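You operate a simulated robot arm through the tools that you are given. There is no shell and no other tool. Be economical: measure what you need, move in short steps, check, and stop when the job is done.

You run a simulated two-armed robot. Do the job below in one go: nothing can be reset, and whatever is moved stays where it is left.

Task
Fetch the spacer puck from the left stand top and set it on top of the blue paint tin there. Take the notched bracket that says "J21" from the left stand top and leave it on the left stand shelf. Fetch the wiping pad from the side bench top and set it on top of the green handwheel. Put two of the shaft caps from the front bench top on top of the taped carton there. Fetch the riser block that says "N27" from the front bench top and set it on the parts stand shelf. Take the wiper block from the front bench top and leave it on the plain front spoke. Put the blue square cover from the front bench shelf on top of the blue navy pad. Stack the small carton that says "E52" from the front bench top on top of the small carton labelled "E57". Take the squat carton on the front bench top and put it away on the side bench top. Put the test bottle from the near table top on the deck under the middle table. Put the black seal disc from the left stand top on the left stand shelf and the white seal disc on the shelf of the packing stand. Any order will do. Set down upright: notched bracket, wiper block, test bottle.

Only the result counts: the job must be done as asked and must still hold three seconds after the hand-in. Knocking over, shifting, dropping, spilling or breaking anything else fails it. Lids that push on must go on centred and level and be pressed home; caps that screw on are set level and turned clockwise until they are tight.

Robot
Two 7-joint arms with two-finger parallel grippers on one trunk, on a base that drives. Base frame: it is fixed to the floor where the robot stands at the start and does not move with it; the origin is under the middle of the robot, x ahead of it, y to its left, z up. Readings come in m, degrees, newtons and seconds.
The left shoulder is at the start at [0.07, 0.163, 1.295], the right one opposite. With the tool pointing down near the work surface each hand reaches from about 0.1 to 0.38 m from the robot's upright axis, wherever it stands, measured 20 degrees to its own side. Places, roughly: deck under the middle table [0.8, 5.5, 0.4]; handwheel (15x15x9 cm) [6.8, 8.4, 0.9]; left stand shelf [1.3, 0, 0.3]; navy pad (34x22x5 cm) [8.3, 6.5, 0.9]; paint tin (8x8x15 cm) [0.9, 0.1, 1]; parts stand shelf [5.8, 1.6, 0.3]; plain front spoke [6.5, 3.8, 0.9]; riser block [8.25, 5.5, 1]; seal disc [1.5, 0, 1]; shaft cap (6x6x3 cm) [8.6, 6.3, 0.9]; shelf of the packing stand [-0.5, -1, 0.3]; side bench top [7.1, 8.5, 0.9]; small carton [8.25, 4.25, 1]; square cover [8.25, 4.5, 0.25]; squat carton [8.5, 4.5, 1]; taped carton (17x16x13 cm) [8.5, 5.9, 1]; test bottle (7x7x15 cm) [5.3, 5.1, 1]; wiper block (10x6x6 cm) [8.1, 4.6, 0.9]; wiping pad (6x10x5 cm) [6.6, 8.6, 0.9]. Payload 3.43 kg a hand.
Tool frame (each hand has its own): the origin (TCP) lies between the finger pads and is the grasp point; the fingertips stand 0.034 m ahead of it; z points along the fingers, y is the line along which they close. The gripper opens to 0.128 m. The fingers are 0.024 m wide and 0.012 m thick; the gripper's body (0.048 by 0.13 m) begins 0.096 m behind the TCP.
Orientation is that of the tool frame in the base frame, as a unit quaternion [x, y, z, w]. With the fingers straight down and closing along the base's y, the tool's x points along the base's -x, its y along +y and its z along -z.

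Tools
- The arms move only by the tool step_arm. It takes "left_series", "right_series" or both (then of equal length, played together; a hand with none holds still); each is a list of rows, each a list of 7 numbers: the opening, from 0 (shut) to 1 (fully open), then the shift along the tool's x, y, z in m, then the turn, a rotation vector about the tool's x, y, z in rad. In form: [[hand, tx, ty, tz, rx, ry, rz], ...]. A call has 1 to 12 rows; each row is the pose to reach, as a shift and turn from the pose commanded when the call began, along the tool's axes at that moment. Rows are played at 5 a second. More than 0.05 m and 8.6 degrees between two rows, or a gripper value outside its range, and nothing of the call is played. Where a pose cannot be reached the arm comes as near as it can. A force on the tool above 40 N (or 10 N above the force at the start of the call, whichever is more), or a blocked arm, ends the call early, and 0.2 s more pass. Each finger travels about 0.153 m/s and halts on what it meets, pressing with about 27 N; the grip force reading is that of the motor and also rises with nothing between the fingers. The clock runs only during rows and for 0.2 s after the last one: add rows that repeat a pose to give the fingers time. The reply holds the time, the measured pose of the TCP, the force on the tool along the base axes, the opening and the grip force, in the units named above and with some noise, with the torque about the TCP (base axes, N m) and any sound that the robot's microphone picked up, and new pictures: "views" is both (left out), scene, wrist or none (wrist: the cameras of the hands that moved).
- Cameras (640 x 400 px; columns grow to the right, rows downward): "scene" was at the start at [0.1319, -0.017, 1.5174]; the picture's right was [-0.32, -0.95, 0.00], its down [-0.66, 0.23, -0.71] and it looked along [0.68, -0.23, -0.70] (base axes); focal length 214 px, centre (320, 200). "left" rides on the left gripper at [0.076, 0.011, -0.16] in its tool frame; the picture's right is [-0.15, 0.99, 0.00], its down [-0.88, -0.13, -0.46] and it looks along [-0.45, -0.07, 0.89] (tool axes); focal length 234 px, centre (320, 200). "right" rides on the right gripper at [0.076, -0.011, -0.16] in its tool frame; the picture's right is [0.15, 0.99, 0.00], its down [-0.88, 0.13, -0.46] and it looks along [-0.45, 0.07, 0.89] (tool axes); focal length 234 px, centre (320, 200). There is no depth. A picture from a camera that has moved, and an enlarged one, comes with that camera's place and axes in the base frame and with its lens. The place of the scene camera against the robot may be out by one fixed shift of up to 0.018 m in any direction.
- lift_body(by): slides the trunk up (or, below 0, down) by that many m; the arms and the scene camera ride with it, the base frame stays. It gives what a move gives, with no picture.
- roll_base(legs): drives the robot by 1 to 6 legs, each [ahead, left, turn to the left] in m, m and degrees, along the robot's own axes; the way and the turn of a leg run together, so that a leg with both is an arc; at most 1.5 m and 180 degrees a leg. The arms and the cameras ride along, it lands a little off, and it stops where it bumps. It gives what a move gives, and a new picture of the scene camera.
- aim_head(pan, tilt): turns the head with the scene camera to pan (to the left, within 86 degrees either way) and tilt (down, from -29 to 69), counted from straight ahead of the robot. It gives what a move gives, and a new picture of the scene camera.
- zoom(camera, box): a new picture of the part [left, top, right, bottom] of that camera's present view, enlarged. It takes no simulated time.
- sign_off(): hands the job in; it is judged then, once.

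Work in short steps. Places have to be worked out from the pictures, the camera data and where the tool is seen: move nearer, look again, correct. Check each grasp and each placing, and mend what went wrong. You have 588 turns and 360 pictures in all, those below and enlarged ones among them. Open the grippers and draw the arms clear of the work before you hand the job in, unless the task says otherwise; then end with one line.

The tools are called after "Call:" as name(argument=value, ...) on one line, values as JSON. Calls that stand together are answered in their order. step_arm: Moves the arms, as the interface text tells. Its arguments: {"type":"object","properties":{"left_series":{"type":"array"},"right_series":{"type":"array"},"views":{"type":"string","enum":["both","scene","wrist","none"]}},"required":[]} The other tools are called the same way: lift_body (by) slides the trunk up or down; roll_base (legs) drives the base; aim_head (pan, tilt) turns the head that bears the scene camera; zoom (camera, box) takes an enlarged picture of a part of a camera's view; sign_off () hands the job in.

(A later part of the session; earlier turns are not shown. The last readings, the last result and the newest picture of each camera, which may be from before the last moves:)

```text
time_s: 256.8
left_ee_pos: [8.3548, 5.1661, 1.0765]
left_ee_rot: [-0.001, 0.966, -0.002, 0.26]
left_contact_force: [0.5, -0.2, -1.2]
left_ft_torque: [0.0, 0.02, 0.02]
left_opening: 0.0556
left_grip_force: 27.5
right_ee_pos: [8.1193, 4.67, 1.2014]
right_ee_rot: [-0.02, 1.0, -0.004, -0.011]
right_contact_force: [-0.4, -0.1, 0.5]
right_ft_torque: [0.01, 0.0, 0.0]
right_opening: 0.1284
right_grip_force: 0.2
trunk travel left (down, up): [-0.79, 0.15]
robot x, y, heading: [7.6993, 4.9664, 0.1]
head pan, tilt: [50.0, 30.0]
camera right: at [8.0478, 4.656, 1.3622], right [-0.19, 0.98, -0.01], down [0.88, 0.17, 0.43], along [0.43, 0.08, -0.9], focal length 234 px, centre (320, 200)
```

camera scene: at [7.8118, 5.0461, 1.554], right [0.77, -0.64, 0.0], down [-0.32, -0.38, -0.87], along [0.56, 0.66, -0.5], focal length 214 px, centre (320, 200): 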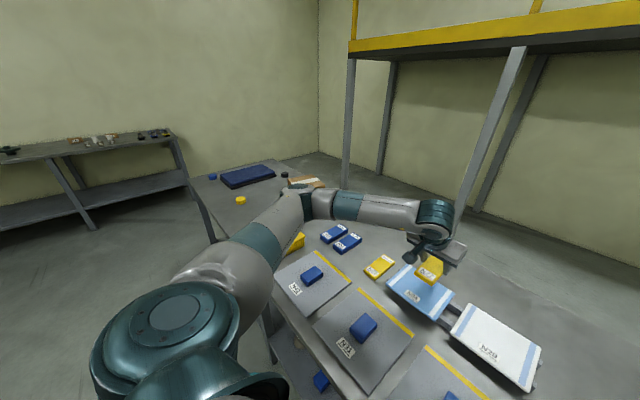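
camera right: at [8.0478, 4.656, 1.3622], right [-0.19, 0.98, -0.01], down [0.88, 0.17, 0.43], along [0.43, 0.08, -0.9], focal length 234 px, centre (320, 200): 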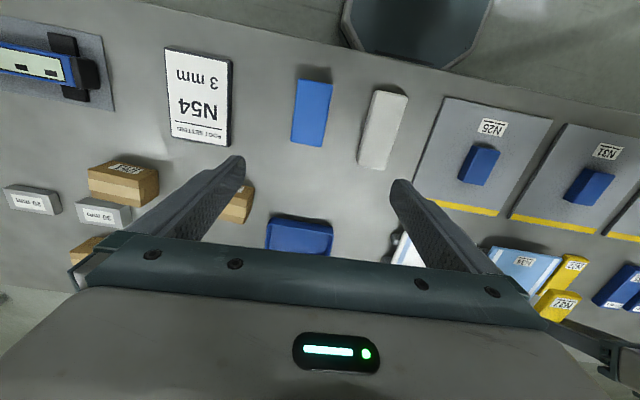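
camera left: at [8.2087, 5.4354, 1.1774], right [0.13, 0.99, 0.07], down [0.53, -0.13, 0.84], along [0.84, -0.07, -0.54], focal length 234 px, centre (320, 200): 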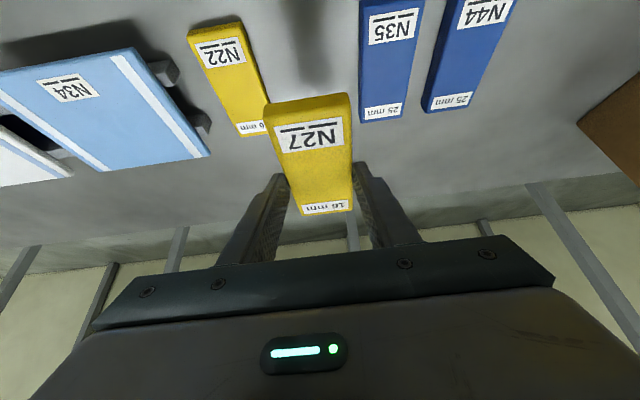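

Wiper block centre judged [8.088, 4.649], turned ~6.7°. I align the right hand and descend halfway to check.

Call:
step_arm(right_series=[[1, 0.016, -0.01, 0.03, 0, 0, -0.04], [1, 0.032, -0.02, 0.07, 0, 0, -0.077], [1, 0.032, -0.02, 0.11, 0, 0, -0.077], [1, 0.032, -0.02, 0.15, 0, 0, -0.077]], views="wrist")

```text
time_s: 257.8
left_ee_pos: [8.3548, 5.1647, 1.0763]
left_ee_rot: [0.0, 0.965, -0.002, 0.261]
left_contact_force: [-0.7, -0.4, -0.8]
left_ft_torque: [0.0, 0.09, -0.02]
left_opening: 0.0552
left_grip_force: 27.0
right_ee_pos: [8.0853, 4.6482, 1.0539]
right_ee_rot: [-0.059, 0.998, -0.005, -0.011]
right_contact_force: [-0.7, -0.2, -0.7]
right_ft_torque: [-0.02, 0.02, 0.03]
right_opening: 0.1278
right_grip_force: 0.0
trunk travel left (down, up): [-0.79, 0.15]
robot x, y, heading: [7.696, 4.972, -0.0]
head pan, tilt: [50.0, 30.0]
camera right: at [8.0143, 4.6282, 1.2147], right [-0.26, 0.96, 0.0], down [0.87, 0.24, 0.43], along [0.42, 0.11, -0.9], focal length 234 px, centre (320, 200)
```

right: 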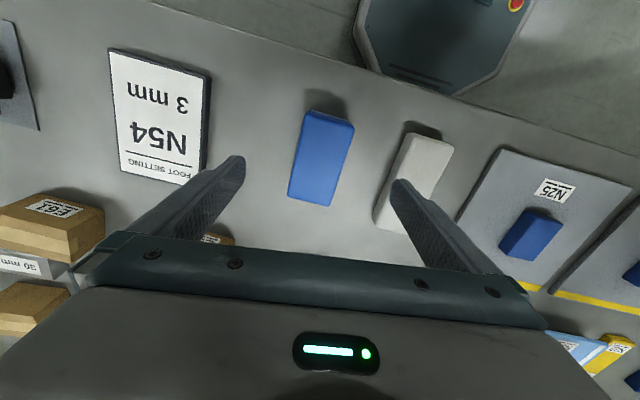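

Orientation and position match. I narrow to 8.5 cm to clear the white block, descend and grip.

Call:
step_arm(right_series=[[0.66, 0, -0.001, 0, 0, 0, 0], [0.66, 0, -0.001, 0.0, 0, 0, 0], [0.66, 0, -0.001, 0.045, 0, 0, 0], [0.66, 0, -0.001, 0.09, 0, 0, 0], [0.66, 0, -0.001, 0.108, 0, 0, 0], [0.3, 0, -0.001, 0.108, 0, 0, 0], [0.2, 0, -0.001, 0.108, 0, 0, 0], [0.2, 0, -0.001, 0.108, 0, 0, 0], [0.2, 0, -0.001, 0.07, 0, 0, 0], [0.2, 0, -0.001, 0.02, 0, 0, 0], [0.2, 0, -0.001, -0.03, 0, 0, 0], [0.2, 0, -0.001, -0.07, 0, 0, 0]], views="wrist")

```text
time_s: 260.4
left_ee_pos: [8.3541, 5.1665, 1.077]
left_ee_rot: [0.0, 0.965, -0.002, 0.261]
left_contact_force: [0.3, 0.1, -1.0]
left_ft_torque: [-0.02, 0.01, 0.04]
left_opening: 0.0556
left_grip_force: 26.9
right_ee_pos: [8.0862, 4.6487, 1.1246]
right_ee_rot: [-0.059, 0.998, -0.007, -0.012]
right_contact_force: [0.1, 0.3, -1.0]
right_ft_torque: [-0.02, 0.01, -0.02]
right_opening: 0.056
right_grip_force: 27.3
trunk travel left (down, up): [-0.79, 0.15]
robot x, y, heading: [7.7004, 4.9652, -0.1]
head pan, tilt: [50.0, 30.0]
camera right: at [8.0155, 4.6291, 1.286], right [-0.26, 0.96, -0.01], down [0.87, 0.24, 0.43], along [0.42, 0.11, -0.9], focal length 234 px, centre (320, 200)
```

right: 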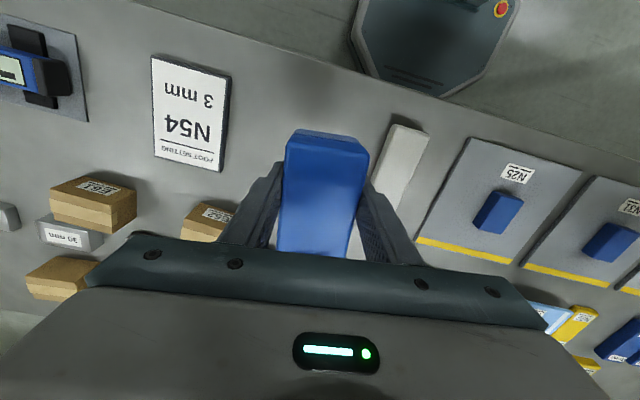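

Wiper held. I raise the trunk, back off, slide toward y ≈ 4.0 and turn to face the wheel.

Call:
lift_body(by=0.12)

Call:
roll_base(legs=[[-0.45, 0, 0], [0, -0.95, 0], [0, 0, -180]])

Call:
aim_head(pan=0, tilt=35)

```text
time_s: 261.9
left_ee_pos: [8.3551, 5.1638, 1.197]
left_ee_rot: [-0.001, 0.965, -0.002, 0.261]
left_contact_force: [-0.5, 0.0, -1.1]
left_ft_torque: [0.02, -0.01, 0.04]
left_opening: 0.0555
left_grip_force: 27.4
right_ee_pos: [8.0868, 4.6485, 1.2435]
right_ee_rot: [-0.059, 0.998, -0.005, -0.012]
right_contact_force: [0.1, -0.1, -1.1]
right_ft_torque: [0.0, 0.05, 0.01]
right_opening: 0.0557
right_grip_force: 27.6
trunk travel left (down, up): [-0.91, 0.03]
robot x, y, heading: [7.7009, 4.966, -0.1]
head pan, tilt: [50.0, 30.0]
```

```text
time_s: 276.6
left_ee_pos: [6.588, 3.8674, 1.1967]
left_ee_rot: [0.965, -0.026, -0.26, -0.009]
left_contact_force: [-0.4, 0.9, -0.6]
left_ft_torque: [-0.01, -0.01, -0.03]
left_opening: 0.0556
left_grip_force: 27.2
right_ee_pos: [6.8835, 4.3672, 1.2445]
right_ee_rot: [0.999, 0.032, 0.011, -0.005]
right_contact_force: [0.0, 0.4, -2.0]
right_ft_torque: [-0.02, -0.02, -0.01]
right_opening: 0.0558
right_grip_force: 26.9
trunk travel left (down, up): [-0.91, 0.03]
robot x, y, heading: [7.2532, 4.033, 176.6]
head pan, tilt: [50.0, 30.0]
camera scene: at [7.1452, 3.9761, 1.6741], right [-0.73, 0.68, 0.0], down [0.34, 0.36, -0.87], along [-0.59, -0.63, -0.5], focal length 214 px, centre (320, 200)
```

scene: 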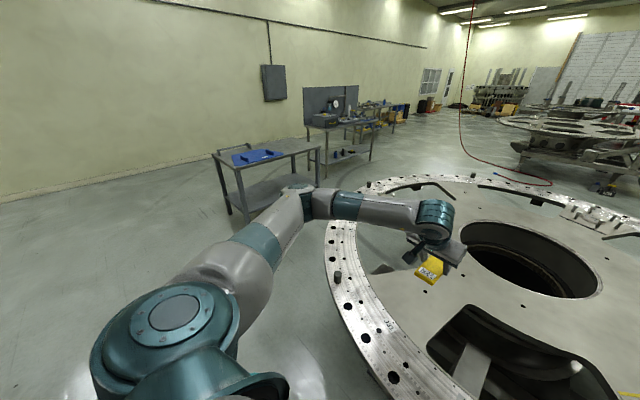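

```text
time_s: 277.7
left_ee_pos: [6.5863, 3.8668, 1.1962]
left_ee_rot: [0.965, -0.026, -0.261, -0.009]
left_contact_force: [-1.5, -0.6, -1.4]
left_ft_torque: [0.0, -0.02, 0.02]
left_opening: 0.0552
left_grip_force: 27.2
right_ee_pos: [6.8843, 4.3679, 1.2445]
right_ee_rot: [0.999, 0.033, 0.011, -0.005]
right_contact_force: [0.3, 0.2, -0.9]
right_ft_torque: [0.05, -0.01, 0.02]
right_opening: 0.0558
right_grip_force: 27.1
trunk travel left (down, up): [-0.91, 0.03]
robot x, y, heading: [7.2543, 4.0311, 176.6]
head pan, tilt: [0.0, 35.0]
camera scene: at [7.1191, 4.0469, 1.6663], right [0.05, 1.0, 0.0], down [0.57, -0.03, -0.82], along [-0.82, 0.04, -0.57], focal length 214 px, centre (320, 200)
```

scene: 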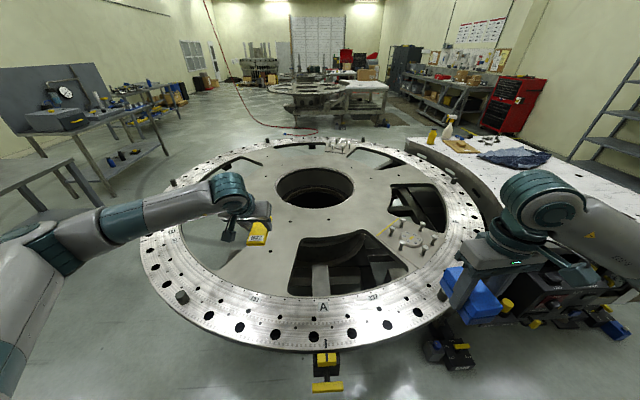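

The plain front spoke is at about [6.48, 3.79], left of the "A" opening. I slide 0.6 m to my left so the right hand comes over it.

Call:
roll_base(legs=[[0, 0.58, 3.4]])

Call:
zoom(camera="scene", box=[200, 160, 560, 385])

```text
time_s: 281.1
left_ee_pos: [6.582, 3.2452, 1.1965]
left_ee_rot: [0.965, 0.0, -0.26, -0.002]
left_contact_force: [0.5, 0.1, -0.9]
left_ft_torque: [-0.03, -0.01, 0.0]
left_opening: 0.0551
left_grip_force: 27.0
right_ee_pos: [6.8493, 3.7627, 1.2441]
right_ee_rot: [0.998, 0.059, 0.012, -0.004]
right_contact_force: [-0.1, 0.1, -1.0]
right_ft_torque: [-0.05, 0.0, -0.01]
right_opening: 0.0558
right_grip_force: 27.3
trunk travel left (down, up): [-0.91, 0.03]
robot x, y, heading: [7.2375, 3.4429, 179.9]
head pan, tilt: [0.0, 35.0]
camera scene: at [7.1024, 3.4556, 1.6663], right [0.0, 1.0, 0.0], down [0.57, 0.0, -0.82], along [-0.82, 0.0, -0.57], focal length 214 px, centre (320, 200)
```

scene: 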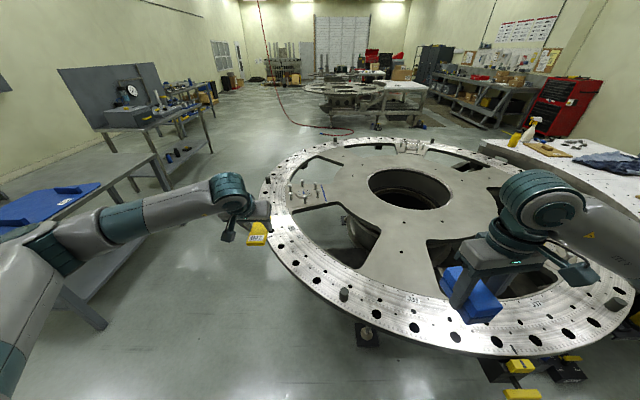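

```text
1.78 times, centred on (380, 272) of scene
camera zoom: at [7.1024, 3.4556, 1.6663], right [0.0, 1.0, 0.0], down [0.57, 0.0, -0.82], along [-0.82, 0.0, -0.57], focal length 381 px, centre (213, 71)
```

zoom: 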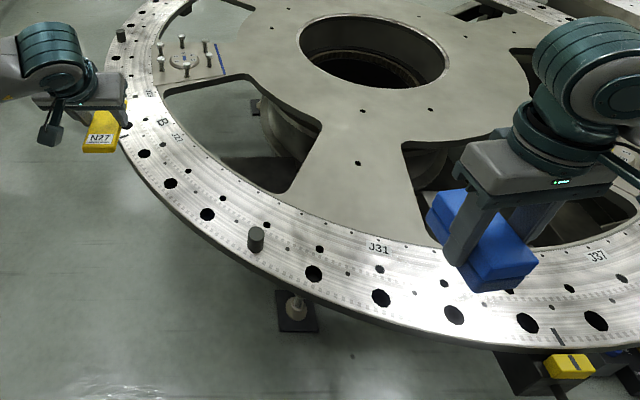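

The plain spoke spans y 3.68–3.94 there; target [6.45, 3.80]. I drive 0.2 m in and extend the right hand over it.

Call:
roll_base(legs=[[0.2, 0, 0]])

Call:
step_arm(right_series=[[0.2, -0.04, -0.012, 0, 0, 0, 0], [0.2, -0.08, -0.024, 0.0, 0, 0, 0], [0.2, -0.12, -0.036, 0.03, 0, 0, 0], [0.2, -0.16, -0.048, 0.06, 0, 0, 0], [0.2, -0.194, -0.06, 0.09, 0, 0, 0], [0.2, -0.194, -0.06, 0.13, 0, 0, 0], [0.2, -0.194, -0.06, 0.17, 0, 0, 0]], views="both")

```text
time_s: 282.7
left_ee_pos: [6.382, 3.2447, 1.1988]
left_ee_rot: [0.965, 0.001, -0.262, -0.002]
left_contact_force: [0.0, 0.7, -0.8]
left_ft_torque: [-0.03, 0.02, -0.02]
left_opening: 0.0554
left_grip_force: 26.4
right_ee_pos: [6.6502, 3.7619, 1.2447]
right_ee_rot: [0.998, 0.059, 0.01, -0.005]
right_contact_force: [0.3, -0.3, -0.4]
right_ft_torque: [0.01, 0.03, -0.01]
right_opening: 0.0556
right_grip_force: 26.7
trunk travel left (down, up): [-0.91, 0.03]
robot x, y, heading: [7.0348, 3.4439, 180.0]
head pan, tilt: [0.0, 35.0]
camera scene: at [6.9042, 3.454, 1.6667], right [0.0, 1.0, 0.0], down [0.57, 0.0, -0.82], along [-0.82, 0.0, -0.57], focal length 214 px, centre (320, 200)
```

scene: 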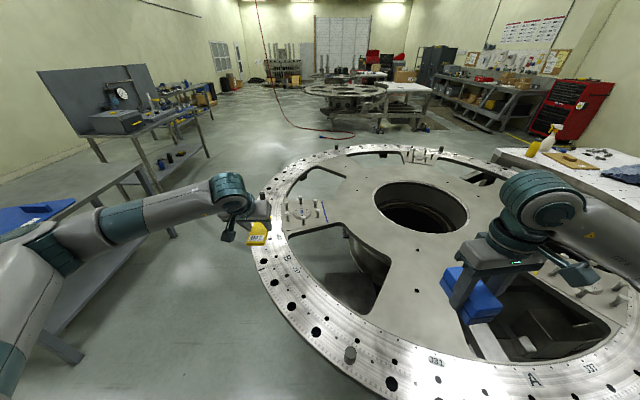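

```text
refused: row 3 steps farther than a row can; nothing moved
```

Call:
step_arm(right_series=[[0.2, -0.04, -0.012, 0, 0, 0, 0], [0.2, -0.08, -0.024, 0.0, 0, 0, 0], [0.2, -0.12, -0.036, 0.0, 0, 0, 0], [0.2, -0.16, -0.048, 0.02, 0, 0, 0], [0.2, -0.194, -0.06, 0.045, 0, 0, 0], [0.2, -0.194, -0.06, 0.09, 0, 0, 0], [0.2, -0.194, -0.06, 0.13, 0, 0, 0], [0.2, -0.194, -0.06, 0.17, 0, 0, 0]], views="both")

```text
time_s: 284.5
left_ee_pos: [6.3781, 3.2447, 1.1966]
left_ee_rot: [0.966, 0.001, -0.26, -0.002]
left_contact_force: [0.0, 0.4, -1.8]
left_ft_torque: [0.0, -0.01, 0.01]
left_opening: 0.0553
left_grip_force: 27.1
right_ee_pos: [6.45, 3.8016, 1.0701]
right_ee_rot: [0.998, 0.058, 0.011, -0.006]
right_contact_force: [-0.4, -0.9, -0.8]
right_ft_torque: [0.02, -0.03, 0.05]
right_opening: 0.0561
right_grip_force: 26.8
trunk travel left (down, up): [-0.91, 0.03]
robot x, y, heading: [7.0346, 3.4483, 179.9]
head pan, tilt: [0.0, 35.0]
camera scene: at [6.8993, 3.4544, 1.6662], right [0.0, 1.0, 0.0], down [0.57, 0.0, -0.82], along [-0.82, 0.0, -0.57], focal length 214 px, centre (320, 200)
camera right: at [6.5205, 3.8181, 1.2302], right [0.26, -0.96, -0.01], down [-0.87, -0.24, 0.43], along [-0.42, -0.11, -0.9], focal length 234 px, centre (320, 200)
```

scene: 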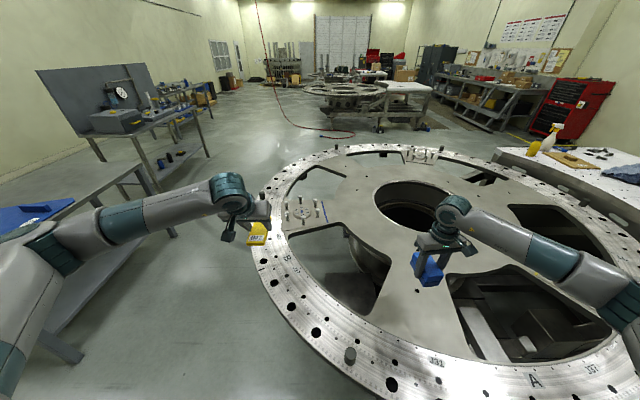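
right: 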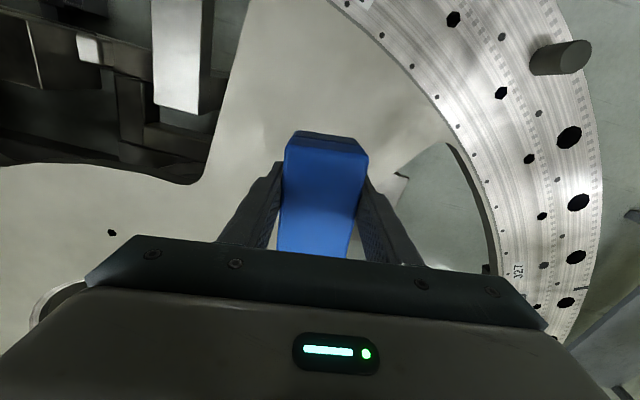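

The block is centred over the plain spoke. I lower it and creep to contact.

Call:
step_arm(right_series=[[0.2, 0, 0, 0.04, 0, 0, 0], [0.2, 0, 0, 0.08, 0, 0, 0], [0.2, 0, 0, 0.11, 0, 0, 0], [0.2, 0, 0, 0.12, 0, 0, 0], [0.2, 0, 0, 0.128, 0, 0, 0], [0.2, 0, 0, 0.136, 0, 0, 0], [0.2, 0, 0, 0.142, 0, 0, 0], [0.2, 0, 0, 0.148, 0, 0, 0], [0.2, 0, 0, 0.154, 0, 0, 0], [0.2, 0, 0, 0.16, 0, 0, 0]], views="none")

```text
time_s: 286.7
left_ee_pos: [6.3788, 3.2453, 1.1974]
left_ee_rot: [0.965, 0.0, -0.26, -0.002]
left_contact_force: [-0.4, -0.5, -1.4]
left_ft_torque: [-0.02, -0.02, -0.03]
left_opening: 0.0554
left_grip_force: 27.0
right_ee_pos: [6.4553, 3.8033, 0.9108]
right_ee_rot: [0.998, 0.059, 0.011, -0.005]
right_contact_force: [0.2, -1.2, -2.3]
right_ft_torque: [0.02, -0.01, 0.0]
right_opening: 0.0557
right_grip_force: 26.9
trunk travel left (down, up): [-0.91, 0.03]
robot x, y, heading: [7.0352, 3.4405, 180.3]
head pan, tilt: [0.0, 35.0]
```

No contact yet at TCP z 0.911; I look, then keep creeping.

Call:
step_arm(right_series=[[0.2, 0, 0, 0.005, 0, 0, 0], [0.2, 0, 0, 0.01, 0, 0, 0], [0.2, 0, 0, 0.015, 0, 0, 0], [0.2, 0, 0, 0.02, 0, 0, 0], [0.2, 0, 0, 0.025, 0, 0, 0], [0.2, 0, 0, 0.03, 0, 0, 0]], views="both")

Call:
zoom(camera="scene", box=[380, 220, 480, 320])

```text
time_s: 287.7
left_ee_pos: [6.381, 3.246, 1.1982]
left_ee_rot: [0.965, 0.0, -0.262, -0.002]
left_contact_force: [0.8, 0.4, -1.4]
left_ft_torque: [-0.01, -0.01, 0.02]
left_opening: 0.0554
left_grip_force: 26.5
right_ee_pos: [6.4553, 3.803, 0.8958]
right_ee_rot: [0.998, 0.06, 0.009, -0.004]
right_contact_force: [8.6, -0.4, 14.9]
right_ft_torque: [-0.53, -0.2, 0.32]
right_opening: 0.056
right_grip_force: 27.4
trunk travel left (down, up): [-0.91, 0.03]
robot x, y, heading: [7.0361, 3.444, 179.8]
head pan, tilt: [0.0, 35.0]
stopped in row 5 (right hand): the force on the tool passed its limit (the readings are from after the stop); the commanded pose is now the measured one
camera scene: at [6.903, 3.4536, 1.6663], right [0.0, 1.0, 0.0], down [0.57, 0.0, -0.82], along [-0.82, 0.0, -0.57], focal length 214 px, centre (320, 200)
camera right: at [6.5258, 3.8195, 1.0559], right [0.26, -0.96, 0.0], down [-0.87, -0.24, 0.44], along [-0.42, -0.11, -0.9], focal length 234 px, centre (320, 200)
```

scene: 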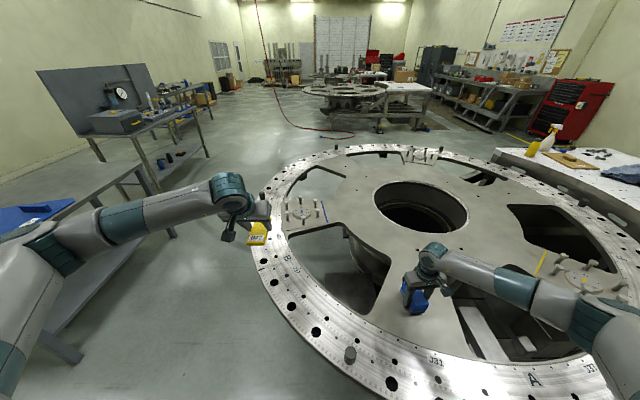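
right: 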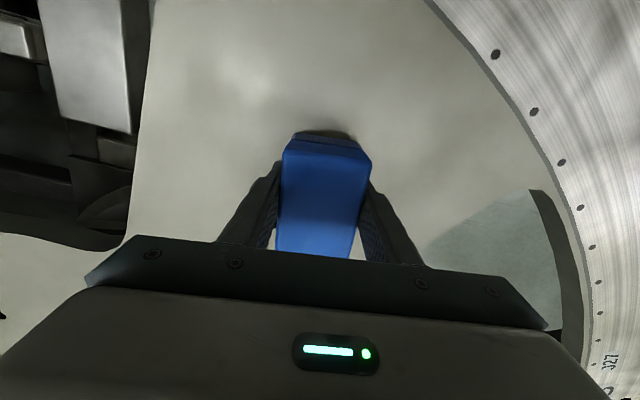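

```text
4.00 times, centred on (430, 270) of scene
camera zoom: at [6.903, 3.4536, 1.6663], right [0.0, 1.0, 0.0], down [0.57, 0.0, -0.82], along [-0.82, 0.0, -0.57], focal length 858 px, centre (-120, -80)
```

zoom: 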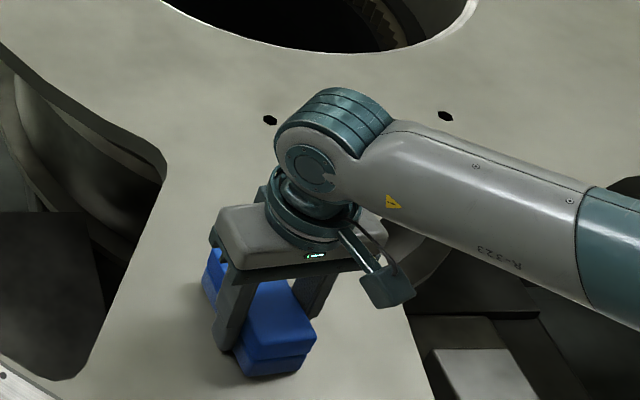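

Resting on the spoke. Release and rise.

Call:
step_arm(right_series=[[0.2, 0, 0, -0.001, 0, 0, 0], [0.6, 0, 0, -0.001, 0, 0, 0], [0.8, 0, 0, -0.001, 0, 0, 0], [0.8, 0, 0, -0.04, 0, 0, 0], [0.8, 0, 0, -0.09, 0, 0, 0], [0.8, 0, 0, -0.14, 0, 0, 0], [0.8, 0, 0, -0.19, 0, 0, 0], [0.8, 0, 0, -0.24, 0, 0, 0], [0.8, 0, 0, -0.28, 0, 0, 0]], views="wrist")

```text
time_s: 289.7
left_ee_pos: [6.3774, 3.2455, 1.1954]
left_ee_rot: [0.965, 0.001, -0.261, -0.002]
left_contact_force: [-0.1, -0.4, -1.9]
left_ft_torque: [0.01, -0.05, 0.0]
left_opening: 0.0556
left_grip_force: 27.2
right_ee_pos: [6.4485, 3.7998, 1.1745]
right_ee_rot: [0.998, 0.06, 0.01, -0.004]
right_contact_force: [0.1, 0.0, -0.2]
right_ft_torque: [0.0, 0.06, 0.01]
right_opening: 0.1023
right_grip_force: 0.1
trunk travel left (down, up): [-0.91, 0.03]
robot x, y, heading: [7.036, 3.4436, 179.8]
head pan, tilt: [0.0, 35.0]
camera right: at [6.5191, 3.8172, 1.3355], right [0.26, -0.96, 0.0], down [-0.87, -0.24, 0.44], along [-0.42, -0.11, -0.9], focal length 234 px, centre (320, 200)
```

right: 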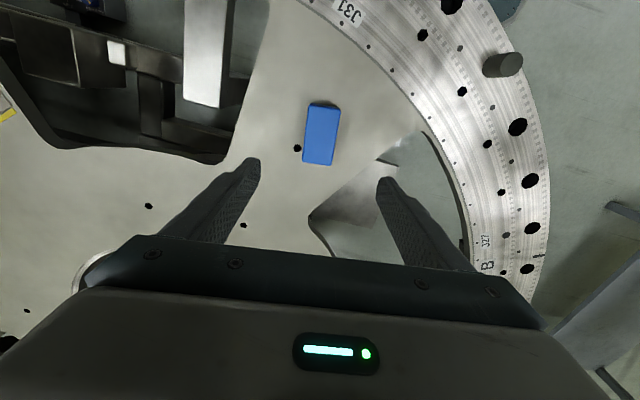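

The wiper stands on the spoke. I retract the right arm, back off and look at the parts stand.

Call:
step_arm(right_series=[[0.8, 0.04, 0, 0, 0, 0, 0], [0.8, 0.08, 0, -0.01, 0, 0, 0], [0.8, 0.12, 0, -0.02, 0, 0, 0], [0.8, 0.16, 0.02, -0.04, 0, 0, 0], [0.8, 0.19, 0.03, -0.07, 0, 0, 0]], views="none")

Call:
roll_base(legs=[[-0.3, 0, 0], [0, 0.6, 0]])

Call:
aim_head(pan=35, tilt=30)

```text
time_s: 290.9
left_ee_pos: [6.3796, 3.2447, 1.1972]
left_ee_rot: [0.965, 0.001, -0.26, -0.002]
left_contact_force: [-0.2, 0.7, -1.5]
left_ft_torque: [0.03, -0.02, 0.0]
left_opening: 0.0554
left_grip_force: 27.0
right_ee_pos: [6.6395, 3.7934, 1.2474]
right_ee_rot: [0.998, 0.06, 0.009, -0.004]
right_contact_force: [-0.2, 0.2, -0.4]
right_ft_torque: [0.0, 0.0, -0.04]
right_opening: 0.1023
right_grip_force: 0.1
trunk travel left (down, up): [-0.91, 0.03]
robot x, y, heading: [7.0371, 3.4482, 180.0]
head pan, tilt: [0.0, 35.0]
```

```text
time_s: 295.9
left_ee_pos: [6.6779, 2.6487, 1.1968]
left_ee_rot: [0.965, 0.001, -0.261, -0.003]
left_contact_force: [-1.5, 0.4, -1.1]
left_ft_torque: [-0.01, 0.0, 0.03]
left_opening: 0.0553
left_grip_force: 26.9
right_ee_pos: [6.9367, 3.1982, 1.2478]
right_ee_rot: [0.998, 0.059, 0.01, -0.003]
right_contact_force: [0.8, -0.2, 0.3]
right_ft_torque: [-0.02, -0.03, -0.01]
right_opening: 0.102
right_grip_force: 0.2
trunk travel left (down, up): [-0.91, 0.03]
robot x, y, heading: [7.3368, 2.8475, 179.7]
head pan, tilt: [0.0, 35.0]
camera scene: at [7.1991, 2.8586, 1.6663], right [0.0, 1.0, 0.0], down [0.57, 0.0, -0.82], along [-0.82, 0.0, -0.57], focal length 214 px, centre (320, 200)
```

scene: 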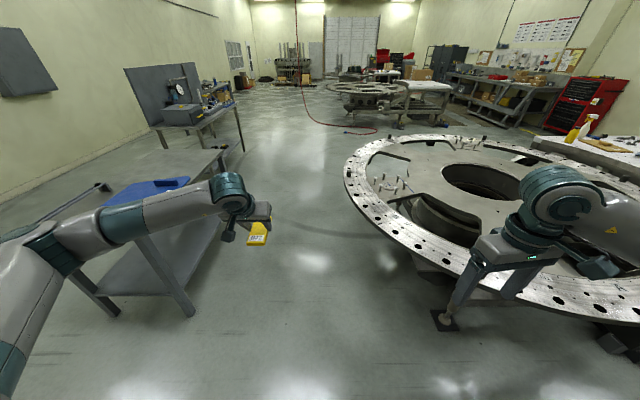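

```text
time_s: 296.9
left_ee_pos: [6.6781, 2.649, 1.1972]
left_ee_rot: [0.965, 0.0, -0.261, -0.002]
left_contact_force: [0.6, -0.2, -1.3]
left_ft_torque: [-0.05, -0.04, 0.01]
left_opening: 0.0552
left_grip_force: 27.3
right_ee_pos: [6.9365, 3.1972, 1.2473]
right_ee_rot: [0.998, 0.059, 0.009, -0.005]
right_contact_force: [0.3, -0.4, 1.0]
right_ft_torque: [0.0, 0.03, 0.01]
right_opening: 0.1022
right_grip_force: 0.1
trunk travel left (down, up): [-0.91, 0.03]
robot x, y, heading: [7.3304, 2.8449, 180.0]
head pan, tilt: [35.0, 30.0]
camera scene: at [7.213, 2.8056, 1.6741], right [-0.57, 0.82, 0.0], down [0.41, 0.29, -0.87], along [-0.71, -0.5, -0.5], focal length 214 px, centre (320, 200)
```

scene: 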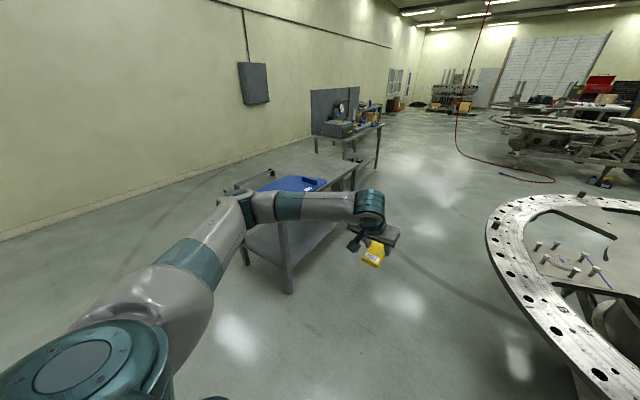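

The parts stand's near end is at x ≈ 6.35, y 1.3–1.85. I slide to y ≈ 1.8, lower the trunk and inspect its shelf from the end.

Call:
roll_base(legs=[[0, 1.05, 0]])

Call:
lift_body(by=-0.4)

Call:
lift_body(by=-0.36)

Call:
aim_head(pan=10, tilt=30)

```text
time_s: 302.3
left_ee_pos: [6.6821, 1.6002, 1.1965]
left_ee_rot: [0.966, 0.004, -0.26, -0.001]
left_contact_force: [0.8, -0.2, -1.4]
left_ft_torque: [0.0, -0.03, 0.05]
left_opening: 0.0552
left_grip_force: 26.6
right_ee_pos: [6.9378, 2.151, 1.2476]
right_ee_rot: [0.998, 0.063, 0.009, -0.004]
right_contact_force: [0.3, 0.1, 0.3]
right_ft_torque: [0.03, 0.0, 0.01]
right_opening: 0.1024
right_grip_force: 0.2
trunk travel left (down, up): [-0.91, 0.03]
robot x, y, heading: [7.3356, 1.7984, -179.7]
head pan, tilt: [35.0, 30.0]
camera scene: at [7.2161, 1.7617, 1.6741], right [-0.58, 0.82, 0.0], down [0.41, 0.29, -0.87], along [-0.71, -0.5, -0.5], focal length 214 px, centre (320, 200)
```

scene: 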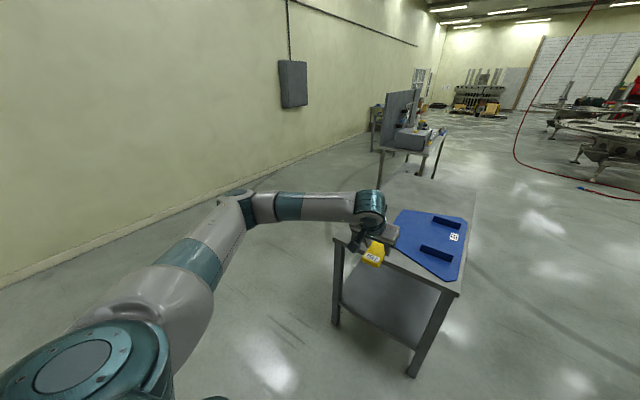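

```text
time_s: 306.1
left_ee_pos: [6.6825, 1.6006, 0.7966]
left_ee_rot: [0.966, 0.004, -0.26, -0.001]
left_contact_force: [0.9, -0.2, -2.0]
left_ft_torque: [0.0, -0.01, -0.02]
left_opening: 0.0554
left_grip_force: 27.3
right_ee_pos: [6.9379, 2.1506, 0.8476]
right_ee_rot: [0.998, 0.063, 0.01, -0.004]
right_contact_force: [0.0, -1.0, -0.2]
right_ft_torque: [0.0, -0.02, -0.01]
right_opening: 0.1025
right_grip_force: 0.1
trunk travel left (down, up): [-0.51, 0.43]
robot x, y, heading: [7.3323, 1.8044, -179.5]
head pan, tilt: [35.0, 30.0]
```

```text
time_s: 309.6
left_ee_pos: [6.6828, 1.5994, 0.4367]
left_ee_rot: [0.966, 0.003, -0.26, -0.001]
left_contact_force: [-0.2, -0.2, -1.4]
left_ft_torque: [0.0, 0.02, 0.01]
left_opening: 0.0554
left_grip_force: 27.4
right_ee_pos: [6.938, 2.1505, 0.4867]
right_ee_rot: [0.998, 0.063, 0.009, -0.004]
right_contact_force: [0.3, 0.3, -0.4]
right_ft_torque: [0.0, 0.04, 0.01]
right_opening: 0.1028
right_grip_force: 0.0
trunk travel left (down, up): [-0.15, 0.79]
robot x, y, heading: [7.3368, 1.8062, -179.9]
head pan, tilt: [35.0, 30.0]
```

```text
time_s: 310.5
left_ee_pos: [6.6821, 1.5994, 0.4357]
left_ee_rot: [0.965, 0.003, -0.261, -0.002]
left_contact_force: [0.4, 0.8, -0.9]
left_ft_torque: [0.01, -0.03, 0.01]
left_opening: 0.0553
left_grip_force: 26.5
right_ee_pos: [6.9375, 2.1497, 0.4869]
right_ee_rot: [0.998, 0.062, 0.009, -0.005]
right_contact_force: [0.2, 0.3, -0.6]
right_ft_torque: [0.0, -0.01, -0.02]
right_opening: 0.1029
right_grip_force: 0.0
trunk travel left (down, up): [-0.15, 0.79]
robot x, y, heading: [7.3372, 1.8065, -179.8]
head pan, tilt: [10.0, 30.0]
camera scene: at [7.2011, 1.7968, 0.9141], right [-0.18, 0.98, 0.0], down [0.49, 0.09, -0.87], along [-0.85, -0.16, -0.5], focal length 214 px, centre (320, 200)
```

scene: 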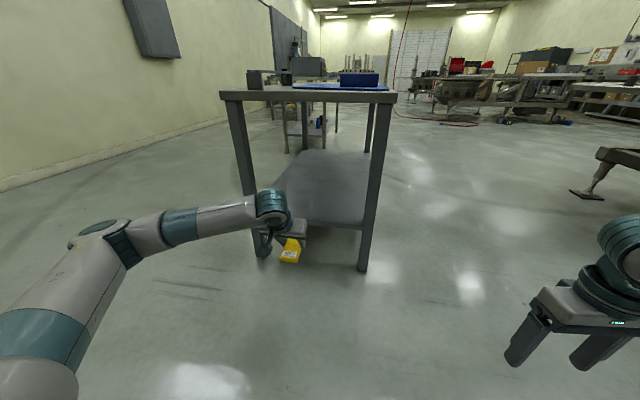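

The shelf is empty, its near edge at x ≈ 6.39. I drive in 0.44 m.

Call:
roll_base(legs=[[0.44, 0, 0]])

Call:
lift_body(by=-0.08)

Call:
step_arm(left_series=[[0.2, 0, 0, 0, 0, 0, 0]], views="both")

```text
time_s: 313.2
left_ee_pos: [6.2384, 1.5977, 0.4361]
left_ee_rot: [0.965, 0.002, -0.261, -0.002]
left_contact_force: [0.5, 0.1, -0.7]
left_ft_torque: [0.03, -0.02, 0.03]
left_opening: 0.0552
left_grip_force: 26.9
right_ee_pos: [6.4951, 2.1482, 0.4883]
right_ee_rot: [0.998, 0.062, 0.01, -0.004]
right_contact_force: [-0.1, -0.5, 0.0]
right_ft_torque: [-0.01, 0.01, -0.01]
right_opening: 0.1026
right_grip_force: 0.1
trunk travel left (down, up): [-0.15, 0.79]
robot x, y, heading: [6.8931, 1.8009, -179.5]
head pan, tilt: [10.0, 30.0]
camera scene: at [6.7579, 1.7947, 0.914], right [-0.18, 0.98, 0.0], down [0.49, 0.09, -0.87], along [-0.85, -0.15, -0.5], focal length 214 px, centre (320, 200)
```

scene: 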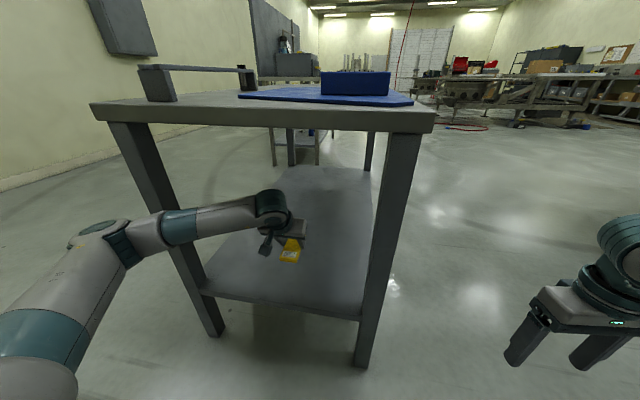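

```text
time_s: 314.4
left_ee_pos: [6.2383, 1.599, 0.3585]
left_ee_rot: [0.965, 0.003, -0.261, -0.001]
left_contact_force: [-0.5, -0.9, -1.7]
left_ft_torque: [0.01, -0.02, -0.01]
left_opening: 0.0553
left_grip_force: 27.0
right_ee_pos: [6.4949, 2.1481, 0.4062]
right_ee_rot: [0.998, 0.062, 0.01, -0.005]
right_contact_force: [0.0, -0.1, -0.3]
right_ft_torque: [-0.05, 0.0, 0.0]
right_opening: 0.1022
right_grip_force: 0.0
trunk travel left (down, up): [-0.07, 0.87]
robot x, y, heading: [6.8915, 1.8009, -179.8]
head pan, tilt: [10.0, 30.0]
```

```text
time_s: 314.8
left_ee_pos: [6.239, 1.5989, 0.3576]
left_ee_rot: [0.965, 0.003, -0.261, -0.001]
left_contact_force: [0.3, 0.2, -1.5]
left_ft_torque: [-0.03, -0.01, -0.01]
left_opening: 0.0554
left_grip_force: 27.2
right_ee_pos: [6.4943, 2.1485, 0.409]
right_ee_rot: [0.998, 0.063, 0.01, -0.005]
right_contact_force: [-0.3, -0.7, 0.5]
right_ft_torque: [-0.04, -0.03, 0.0]
right_opening: 0.1024
right_grip_force: 0.0
trunk travel left (down, up): [-0.07, 0.87]
robot x, y, heading: [6.8921, 1.8052, -179.6]
head pan, tilt: [10.0, 30.0]
camera scene: at [6.7579, 1.7947, 0.8341], right [-0.18, 0.98, 0.0], down [0.49, 0.09, -0.87], along [-0.85, -0.15, -0.5], focal length 214 px, centre (320, 200)
camera left: at [6.3848, 1.588, 0.4568], right [-0.12, -0.99, 0.07], down [-0.53, 0.12, 0.84], along [-0.84, 0.07, -0.54], focal length 234 px, centre (320, 200)
```

scene: 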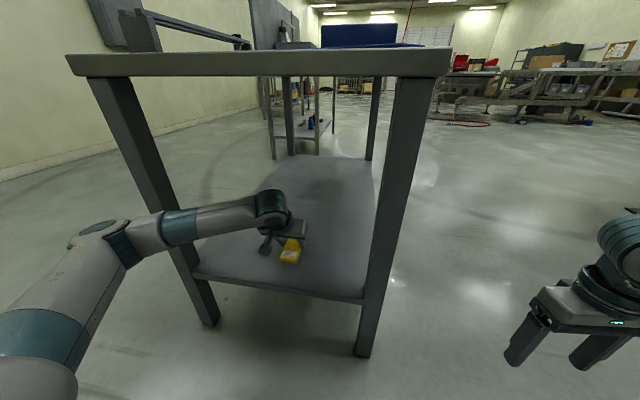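
left: 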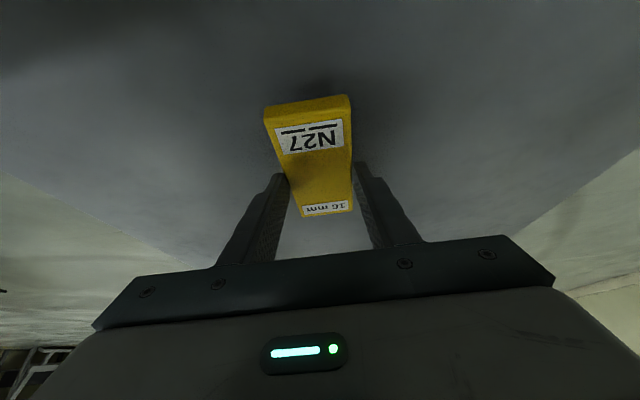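

Creep down to contact.

Call:
step_arm(left_series=[[0.2, 0.005, 0, 0.0087, 0, 0, 0], [0.2, 0.008, 0, 0.0139, 0, 0, 0], [0.2, 0.0095, 0, 0.0165, 0, 0, 0], [0.2, 0.011, 0, 0.019, 0, 0, 0], [0.2, 0.0125, 0, 0.0217, 0, 0, 0], [0.2, 0.014, 0, 0.0242, 0, 0, 0], [0.2, 0.0155, 0, 0.0268, 0, 0, 0], [0.2, 0.017, 0, 0.0294, 0, 0, 0], [0.2, 0.0185, 0, 0.032, 0, 0, 0], [0.2, 0.02, 0, 0.0346, 0, 0, 0], [0.2, 0.0215, 0, 0.0372, 0, 0, 0], [0.2, 0.023, 0, 0.04, 0, 0, 0]], views="none")

```text
time_s: 316.3
left_ee_pos: [6.2364, 1.5994, 0.3352]
left_ee_rot: [0.963, 0.003, -0.268, -0.002]
left_contact_force: [4.9, -0.5, 17.3]
left_ft_torque: [-0.52, -0.56, 0.09]
left_opening: 0.0551
left_grip_force: 26.8
right_ee_pos: [6.4951, 2.1473, 0.4077]
right_ee_rot: [0.998, 0.063, 0.008, -0.004]
right_contact_force: [0.6, -0.4, 0.1]
right_ft_torque: [0.04, -0.02, 0.0]
right_opening: 0.1022
right_grip_force: 0.2
trunk travel left (down, up): [-0.07, 0.87]
robot x, y, heading: [6.8924, 1.8018, -179.6]
head pan, tilt: [10.0, 30.0]
stopped in row 7 (left hand): the force on the tool passed its limit (the readings are from after the stop); the commanded pose is now the measured one
```

Contact at shelf height. Release and back out.

Call:
step_arm(left_series=[[0.2, 0, 0, -0.001, 0, 0, 0], [0.55, 0, 0, -0.001, 0, 0, 0], [0.65, 0, 0, -0.001, 0, 0, 0], [0.65, 0, 0, -0.03, 0, 0, 0], [0.65, 0, 0, -0.07, 0, 0, 0], [0.65, 0, 0, -0.1, 0, 0, 0]], views="wrist")

```text
time_s: 317.7
left_ee_pos: [6.2888, 1.5971, 0.4169]
left_ee_rot: [0.964, 0.004, -0.264, -0.002]
left_contact_force: [0.2, -0.2, -0.6]
left_ft_torque: [0.03, 0.0, 0.0]
left_opening: 0.0831
left_grip_force: 0.1
right_ee_pos: [6.4944, 2.1488, 0.4082]
right_ee_rot: [0.998, 0.062, 0.009, -0.004]
right_contact_force: [-0.3, 0.3, -0.2]
right_ft_torque: [-0.03, 0.0, 0.01]
right_opening: 0.1023
right_grip_force: 0.1
trunk travel left (down, up): [-0.07, 0.87]
robot x, y, heading: [6.8922, 1.8025, -179.9]
head pan, tilt: [10.0, 30.0]
camera left: at [6.4353, 1.5868, 0.5161], right [-0.12, -0.99, 0.07], down [-0.53, 0.12, 0.84], along [-0.84, 0.06, -0.54], focal length 234 px, centre (320, 200)
```

left: 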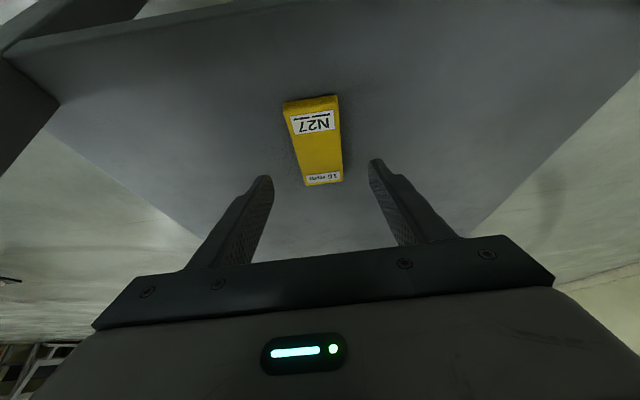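

N27 placed. I back off, raise, turn back toward the bench and go to the cartons.

Call:
roll_base(legs=[[-0.5, 0, 0]])

Call:
lift_body(by=0.4)

Call:
lift_body(by=0.37)

Call:
step_arm(left_series=[[0.8, 0.03, 0.015, -0.01, 0, 0.105, 0], [0.8, 0.06, 0.03, -0.02, 0, 0.21, 0], [0.8, 0.09, 0.045, -0.04, 0, 0.315, 0], [0.8, 0.12, 0.06, -0.06, 0, 0.42, 0], [0.8, 0.13, 0.07, -0.09, 0, 0.524, 0]], views="none")

Call:
roll_base(legs=[[-0.1, 0, -180], [0, 1.3, 0], [0, 1.25, 0], [0.2, 0, 0]])

Call:
aim_head(pan=0, tilt=45)

```text
time_s: 320.6
left_ee_pos: [6.7842, 1.5987, 0.418]
left_ee_rot: [0.964, 0.007, -0.265, -0.001]
left_contact_force: [-0.6, 0.5, -0.1]
left_ft_torque: [0.0, 0.0, 0.02]
left_opening: 0.0831
left_grip_force: 0.0
right_ee_pos: [6.9882, 2.1494, 0.4062]
right_ee_rot: [0.998, 0.065, 0.009, -0.004]
right_contact_force: [-0.4, -0.9, 0.7]
right_ft_torque: [0.0, -0.01, 0.03]
right_opening: 0.1023
right_grip_force: 0.0
trunk travel left (down, up): [-0.07, 0.87]
robot x, y, heading: [7.3878, 1.8039, -179.3]
head pan, tilt: [10.0, 30.0]
camera scene: at [7.2532, 1.7977, 0.8341], right [-0.18, 0.98, 0.0], down [0.49, 0.09, -0.87], along [-0.85, -0.16, -0.5], focal length 214 px, centre (320, 200)
```

scene: 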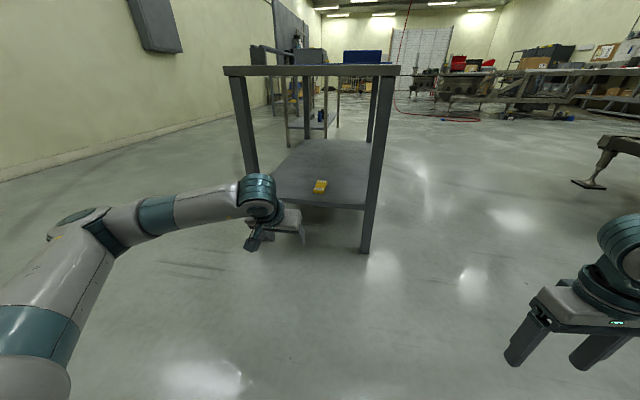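

```text
time_s: 324.5
left_ee_pos: [6.784, 1.5974, 0.8172]
left_ee_rot: [0.964, 0.007, -0.265, -0.001]
left_contact_force: [0.4, -0.5, -1.2]
left_ft_torque: [0.01, -0.02, -0.02]
left_opening: 0.0833
left_grip_force: 0.1
right_ee_pos: [6.9872, 2.1502, 0.807]
right_ee_rot: [0.998, 0.065, 0.009, -0.004]
right_contact_force: [0.5, 0.8, 0.4]
right_ft_torque: [-0.01, -0.01, 0.03]
right_opening: 0.1025
right_grip_force: 0.1
trunk travel left (down, up): [-0.47, 0.47]
robot x, y, heading: [7.3883, 1.8058, -179.4]
head pan, tilt: [10.0, 30.0]
```

```text
time_s: 328.1
left_ee_pos: [6.7851, 1.5969, 1.1881]
left_ee_rot: [0.964, 0.007, -0.265, -0.001]
left_contact_force: [0.0, 0.1, -0.2]
left_ft_torque: [0.0, 0.03, 0.05]
left_opening: 0.0832
left_grip_force: 0.0
right_ee_pos: [6.9877, 2.1501, 1.1767]
right_ee_rot: [0.998, 0.065, 0.01, -0.005]
right_contact_force: [0.1, 0.3, 0.3]
right_ft_torque: [-0.04, -0.01, 0.0]
right_opening: 0.1024
right_grip_force: 0.1
trunk travel left (down, up): [-0.84, 0.1]
robot x, y, heading: [7.3905, 1.808, -179.3]
head pan, tilt: [10.0, 30.0]
```

```text
time_s: 329.3
left_ee_pos: [6.9436, 1.5311, 1.2002]
left_ee_rot: [1.0, 0.006, -0.005, -0.003]
left_contact_force: [-0.4, -0.7, -1.1]
left_ft_torque: [0.0, 0.0, -0.02]
left_opening: 0.1024
left_grip_force: 0.0
right_ee_pos: [6.9886, 2.1503, 1.1777]
right_ee_rot: [0.998, 0.065, 0.009, -0.004]
right_contact_force: [-1.2, -0.1, -1.1]
right_ft_torque: [0.0, 0.01, 0.01]
right_opening: 0.1024
right_grip_force: 0.1
trunk travel left (down, up): [-0.84, 0.1]
robot x, y, heading: [7.3887, 1.8052, -179.5]
head pan, tilt: [10.0, 30.0]
```

```text
time_s: 350.4
left_ee_pos: [8.1374, 4.5403, 1.2009]
left_ee_rot: [0.017, 1.0, -0.003, 0.006]
left_contact_force: [0.1, -0.7, 1.4]
left_ft_torque: [0.0, -0.05, 0.01]
left_opening: 0.1024
left_grip_force: 0.1
right_ee_pos: [8.0648, 3.9234, 1.1779]
right_ee_rot: [-0.042, 0.999, -0.004, -0.008]
right_contact_force: [-0.3, -0.4, -0.4]
right_ft_torque: [-0.01, 0.0, 0.02]
right_opening: 0.1025
right_grip_force: 0.1
trunk travel left (down, up): [-0.84, 0.1]
robot x, y, heading: [7.6822, 4.2864, -2.2]
head pan, tilt: [10.0, 30.0]
cut short: leg 1
camera scene: at [7.8246, 4.3065, 1.6044], right [0.14, -0.99, 0.0], down [-0.49, -0.07, -0.87], along [0.86, 0.12, -0.5], focal length 214 px, centre (320, 200)
```

scene: 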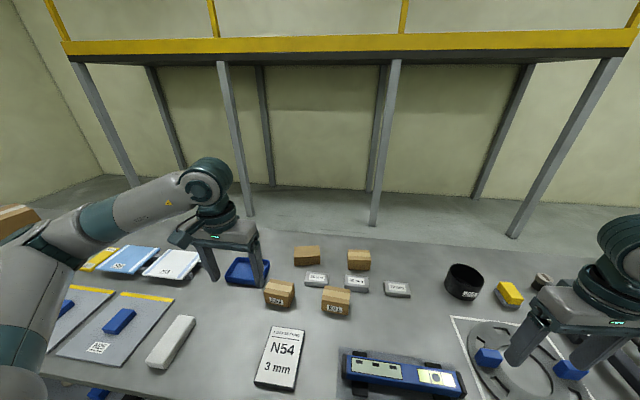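

```text
time_s: 351.2
left_ee_pos: [8.14, 4.5396, 1.1981]
left_ee_rot: [0.017, 1.0, -0.003, 0.006]
left_contact_force: [0.3, -0.1, 0.4]
left_ft_torque: [0.0, 0.03, -0.03]
left_opening: 0.1024
left_grip_force: 0.1
right_ee_pos: [8.0679, 3.9235, 1.1765]
right_ee_rot: [-0.042, 0.999, -0.004, -0.01]
right_contact_force: [0.9, -0.5, -0.3]
right_ft_torque: [0.06, 0.04, 0.0]
right_opening: 0.1021
right_grip_force: 0.1
trunk travel left (down, up): [-0.84, 0.1]
robot x, y, heading: [7.6796, 4.2886, -1.7]
head pan, tilt: [0.0, 45.0]
camera scene: at [7.8204, 4.2912, 1.5814], right [-0.03, -1.0, 0.0], down [-0.71, 0.02, -0.71], along [0.71, -0.02, -0.71], focal length 214 px, centre (320, 200)
```

scene: 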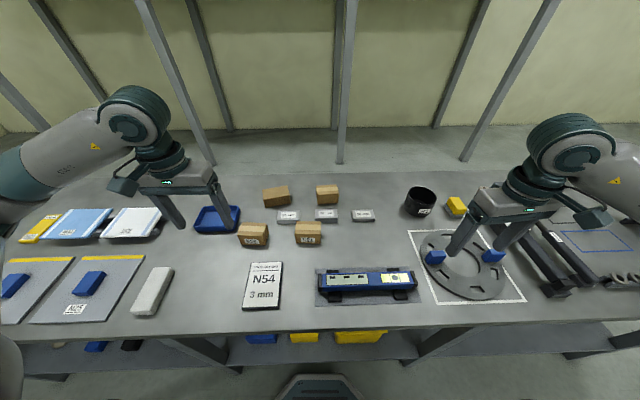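

I bring the left hand above E52 (about [8.288, 4.52]) and look with its camera.

Call:
step_arm(left_series=[[1, -0.04, -0.005, 0, 0, 0, 0], [1, -0.08, -0.01, 0, 0, 0, 0], [1, -0.115, -0.015, 0.02, 0, 0, 0], [1, -0.14, -0.017, 0.05, 0, 0, 0]], views="wrist")

```text
time_s: 352.2
left_ee_pos: [8.2802, 4.5197, 1.1511]
left_ee_rot: [0.017, 1.0, -0.003, 0.004]
left_contact_force: [-1.1, -0.5, 0.0]
left_ft_torque: [-0.01, 0.02, -0.01]
left_opening: 0.1281
left_grip_force: 0.0
right_ee_pos: [8.0685, 3.923, 1.1777]
right_ee_rot: [-0.043, 0.999, -0.003, -0.009]
right_contact_force: [-0.4, -0.1, 0.3]
right_ft_torque: [0.0, 0.03, 0.0]
right_opening: 0.1024
right_grip_force: 0.1
trunk travel left (down, up): [-0.84, 0.1]
robot x, y, heading: [7.6847, 4.2893, -1.9]
head pan, tilt: [0.0, 45.0]
camera left: at [8.2034, 4.5338, 1.3101], right [0.18, 0.98, 0.0], down [0.87, -0.16, 0.47], along [0.46, -0.09, -0.88], focal length 234 px, centre (320, 200)
```

left: 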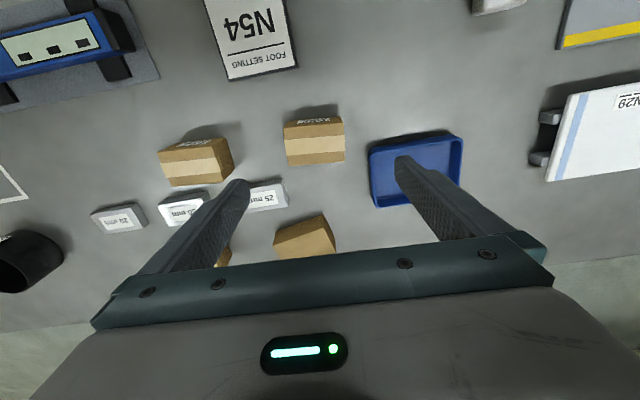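

E52's centre is [8.294, 4.508]. I set an 11 cm opening, align, descend and grip.

Call:
step_arm(left_series=[[0.875, -0.0144, -0.0115, 0, 0, 0, 0], [0.875, -0.0144, -0.0115, 0.05, 0, 0, 0], [0.875, -0.0144, -0.0115, 0.1, 0, 0, 0]], views="wrist")

```text
time_s: 353.0
left_ee_pos: [8.2952, 4.5084, 1.0517]
left_ee_rot: [0.017, 1.0, -0.003, 0.006]
left_contact_force: [-0.4, -0.1, 0.9]
left_ft_torque: [-0.01, 0.01, 0.01]
left_opening: 0.1121
left_grip_force: 0.1
right_ee_pos: [8.0679, 3.9241, 1.1771]
right_ee_rot: [-0.042, 0.999, -0.003, -0.01]
right_contact_force: [-0.5, -0.2, 0.4]
right_ft_torque: [-0.02, 0.02, 0.02]
right_opening: 0.1027
right_grip_force: 0.1
trunk travel left (down, up): [-0.84, 0.1]
robot x, y, heading: [7.6812, 4.2853, -2.0]
head pan, tilt: [0.0, 45.0]
camera left: at [8.217, 4.5222, 1.211], right [0.18, 0.98, -0.01], down [0.87, -0.16, 0.47], along [0.46, -0.09, -0.88], focal length 234 px, centre (320, 200)
```

left: 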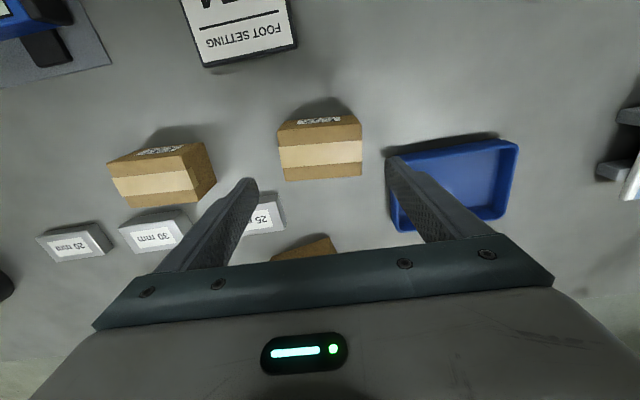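

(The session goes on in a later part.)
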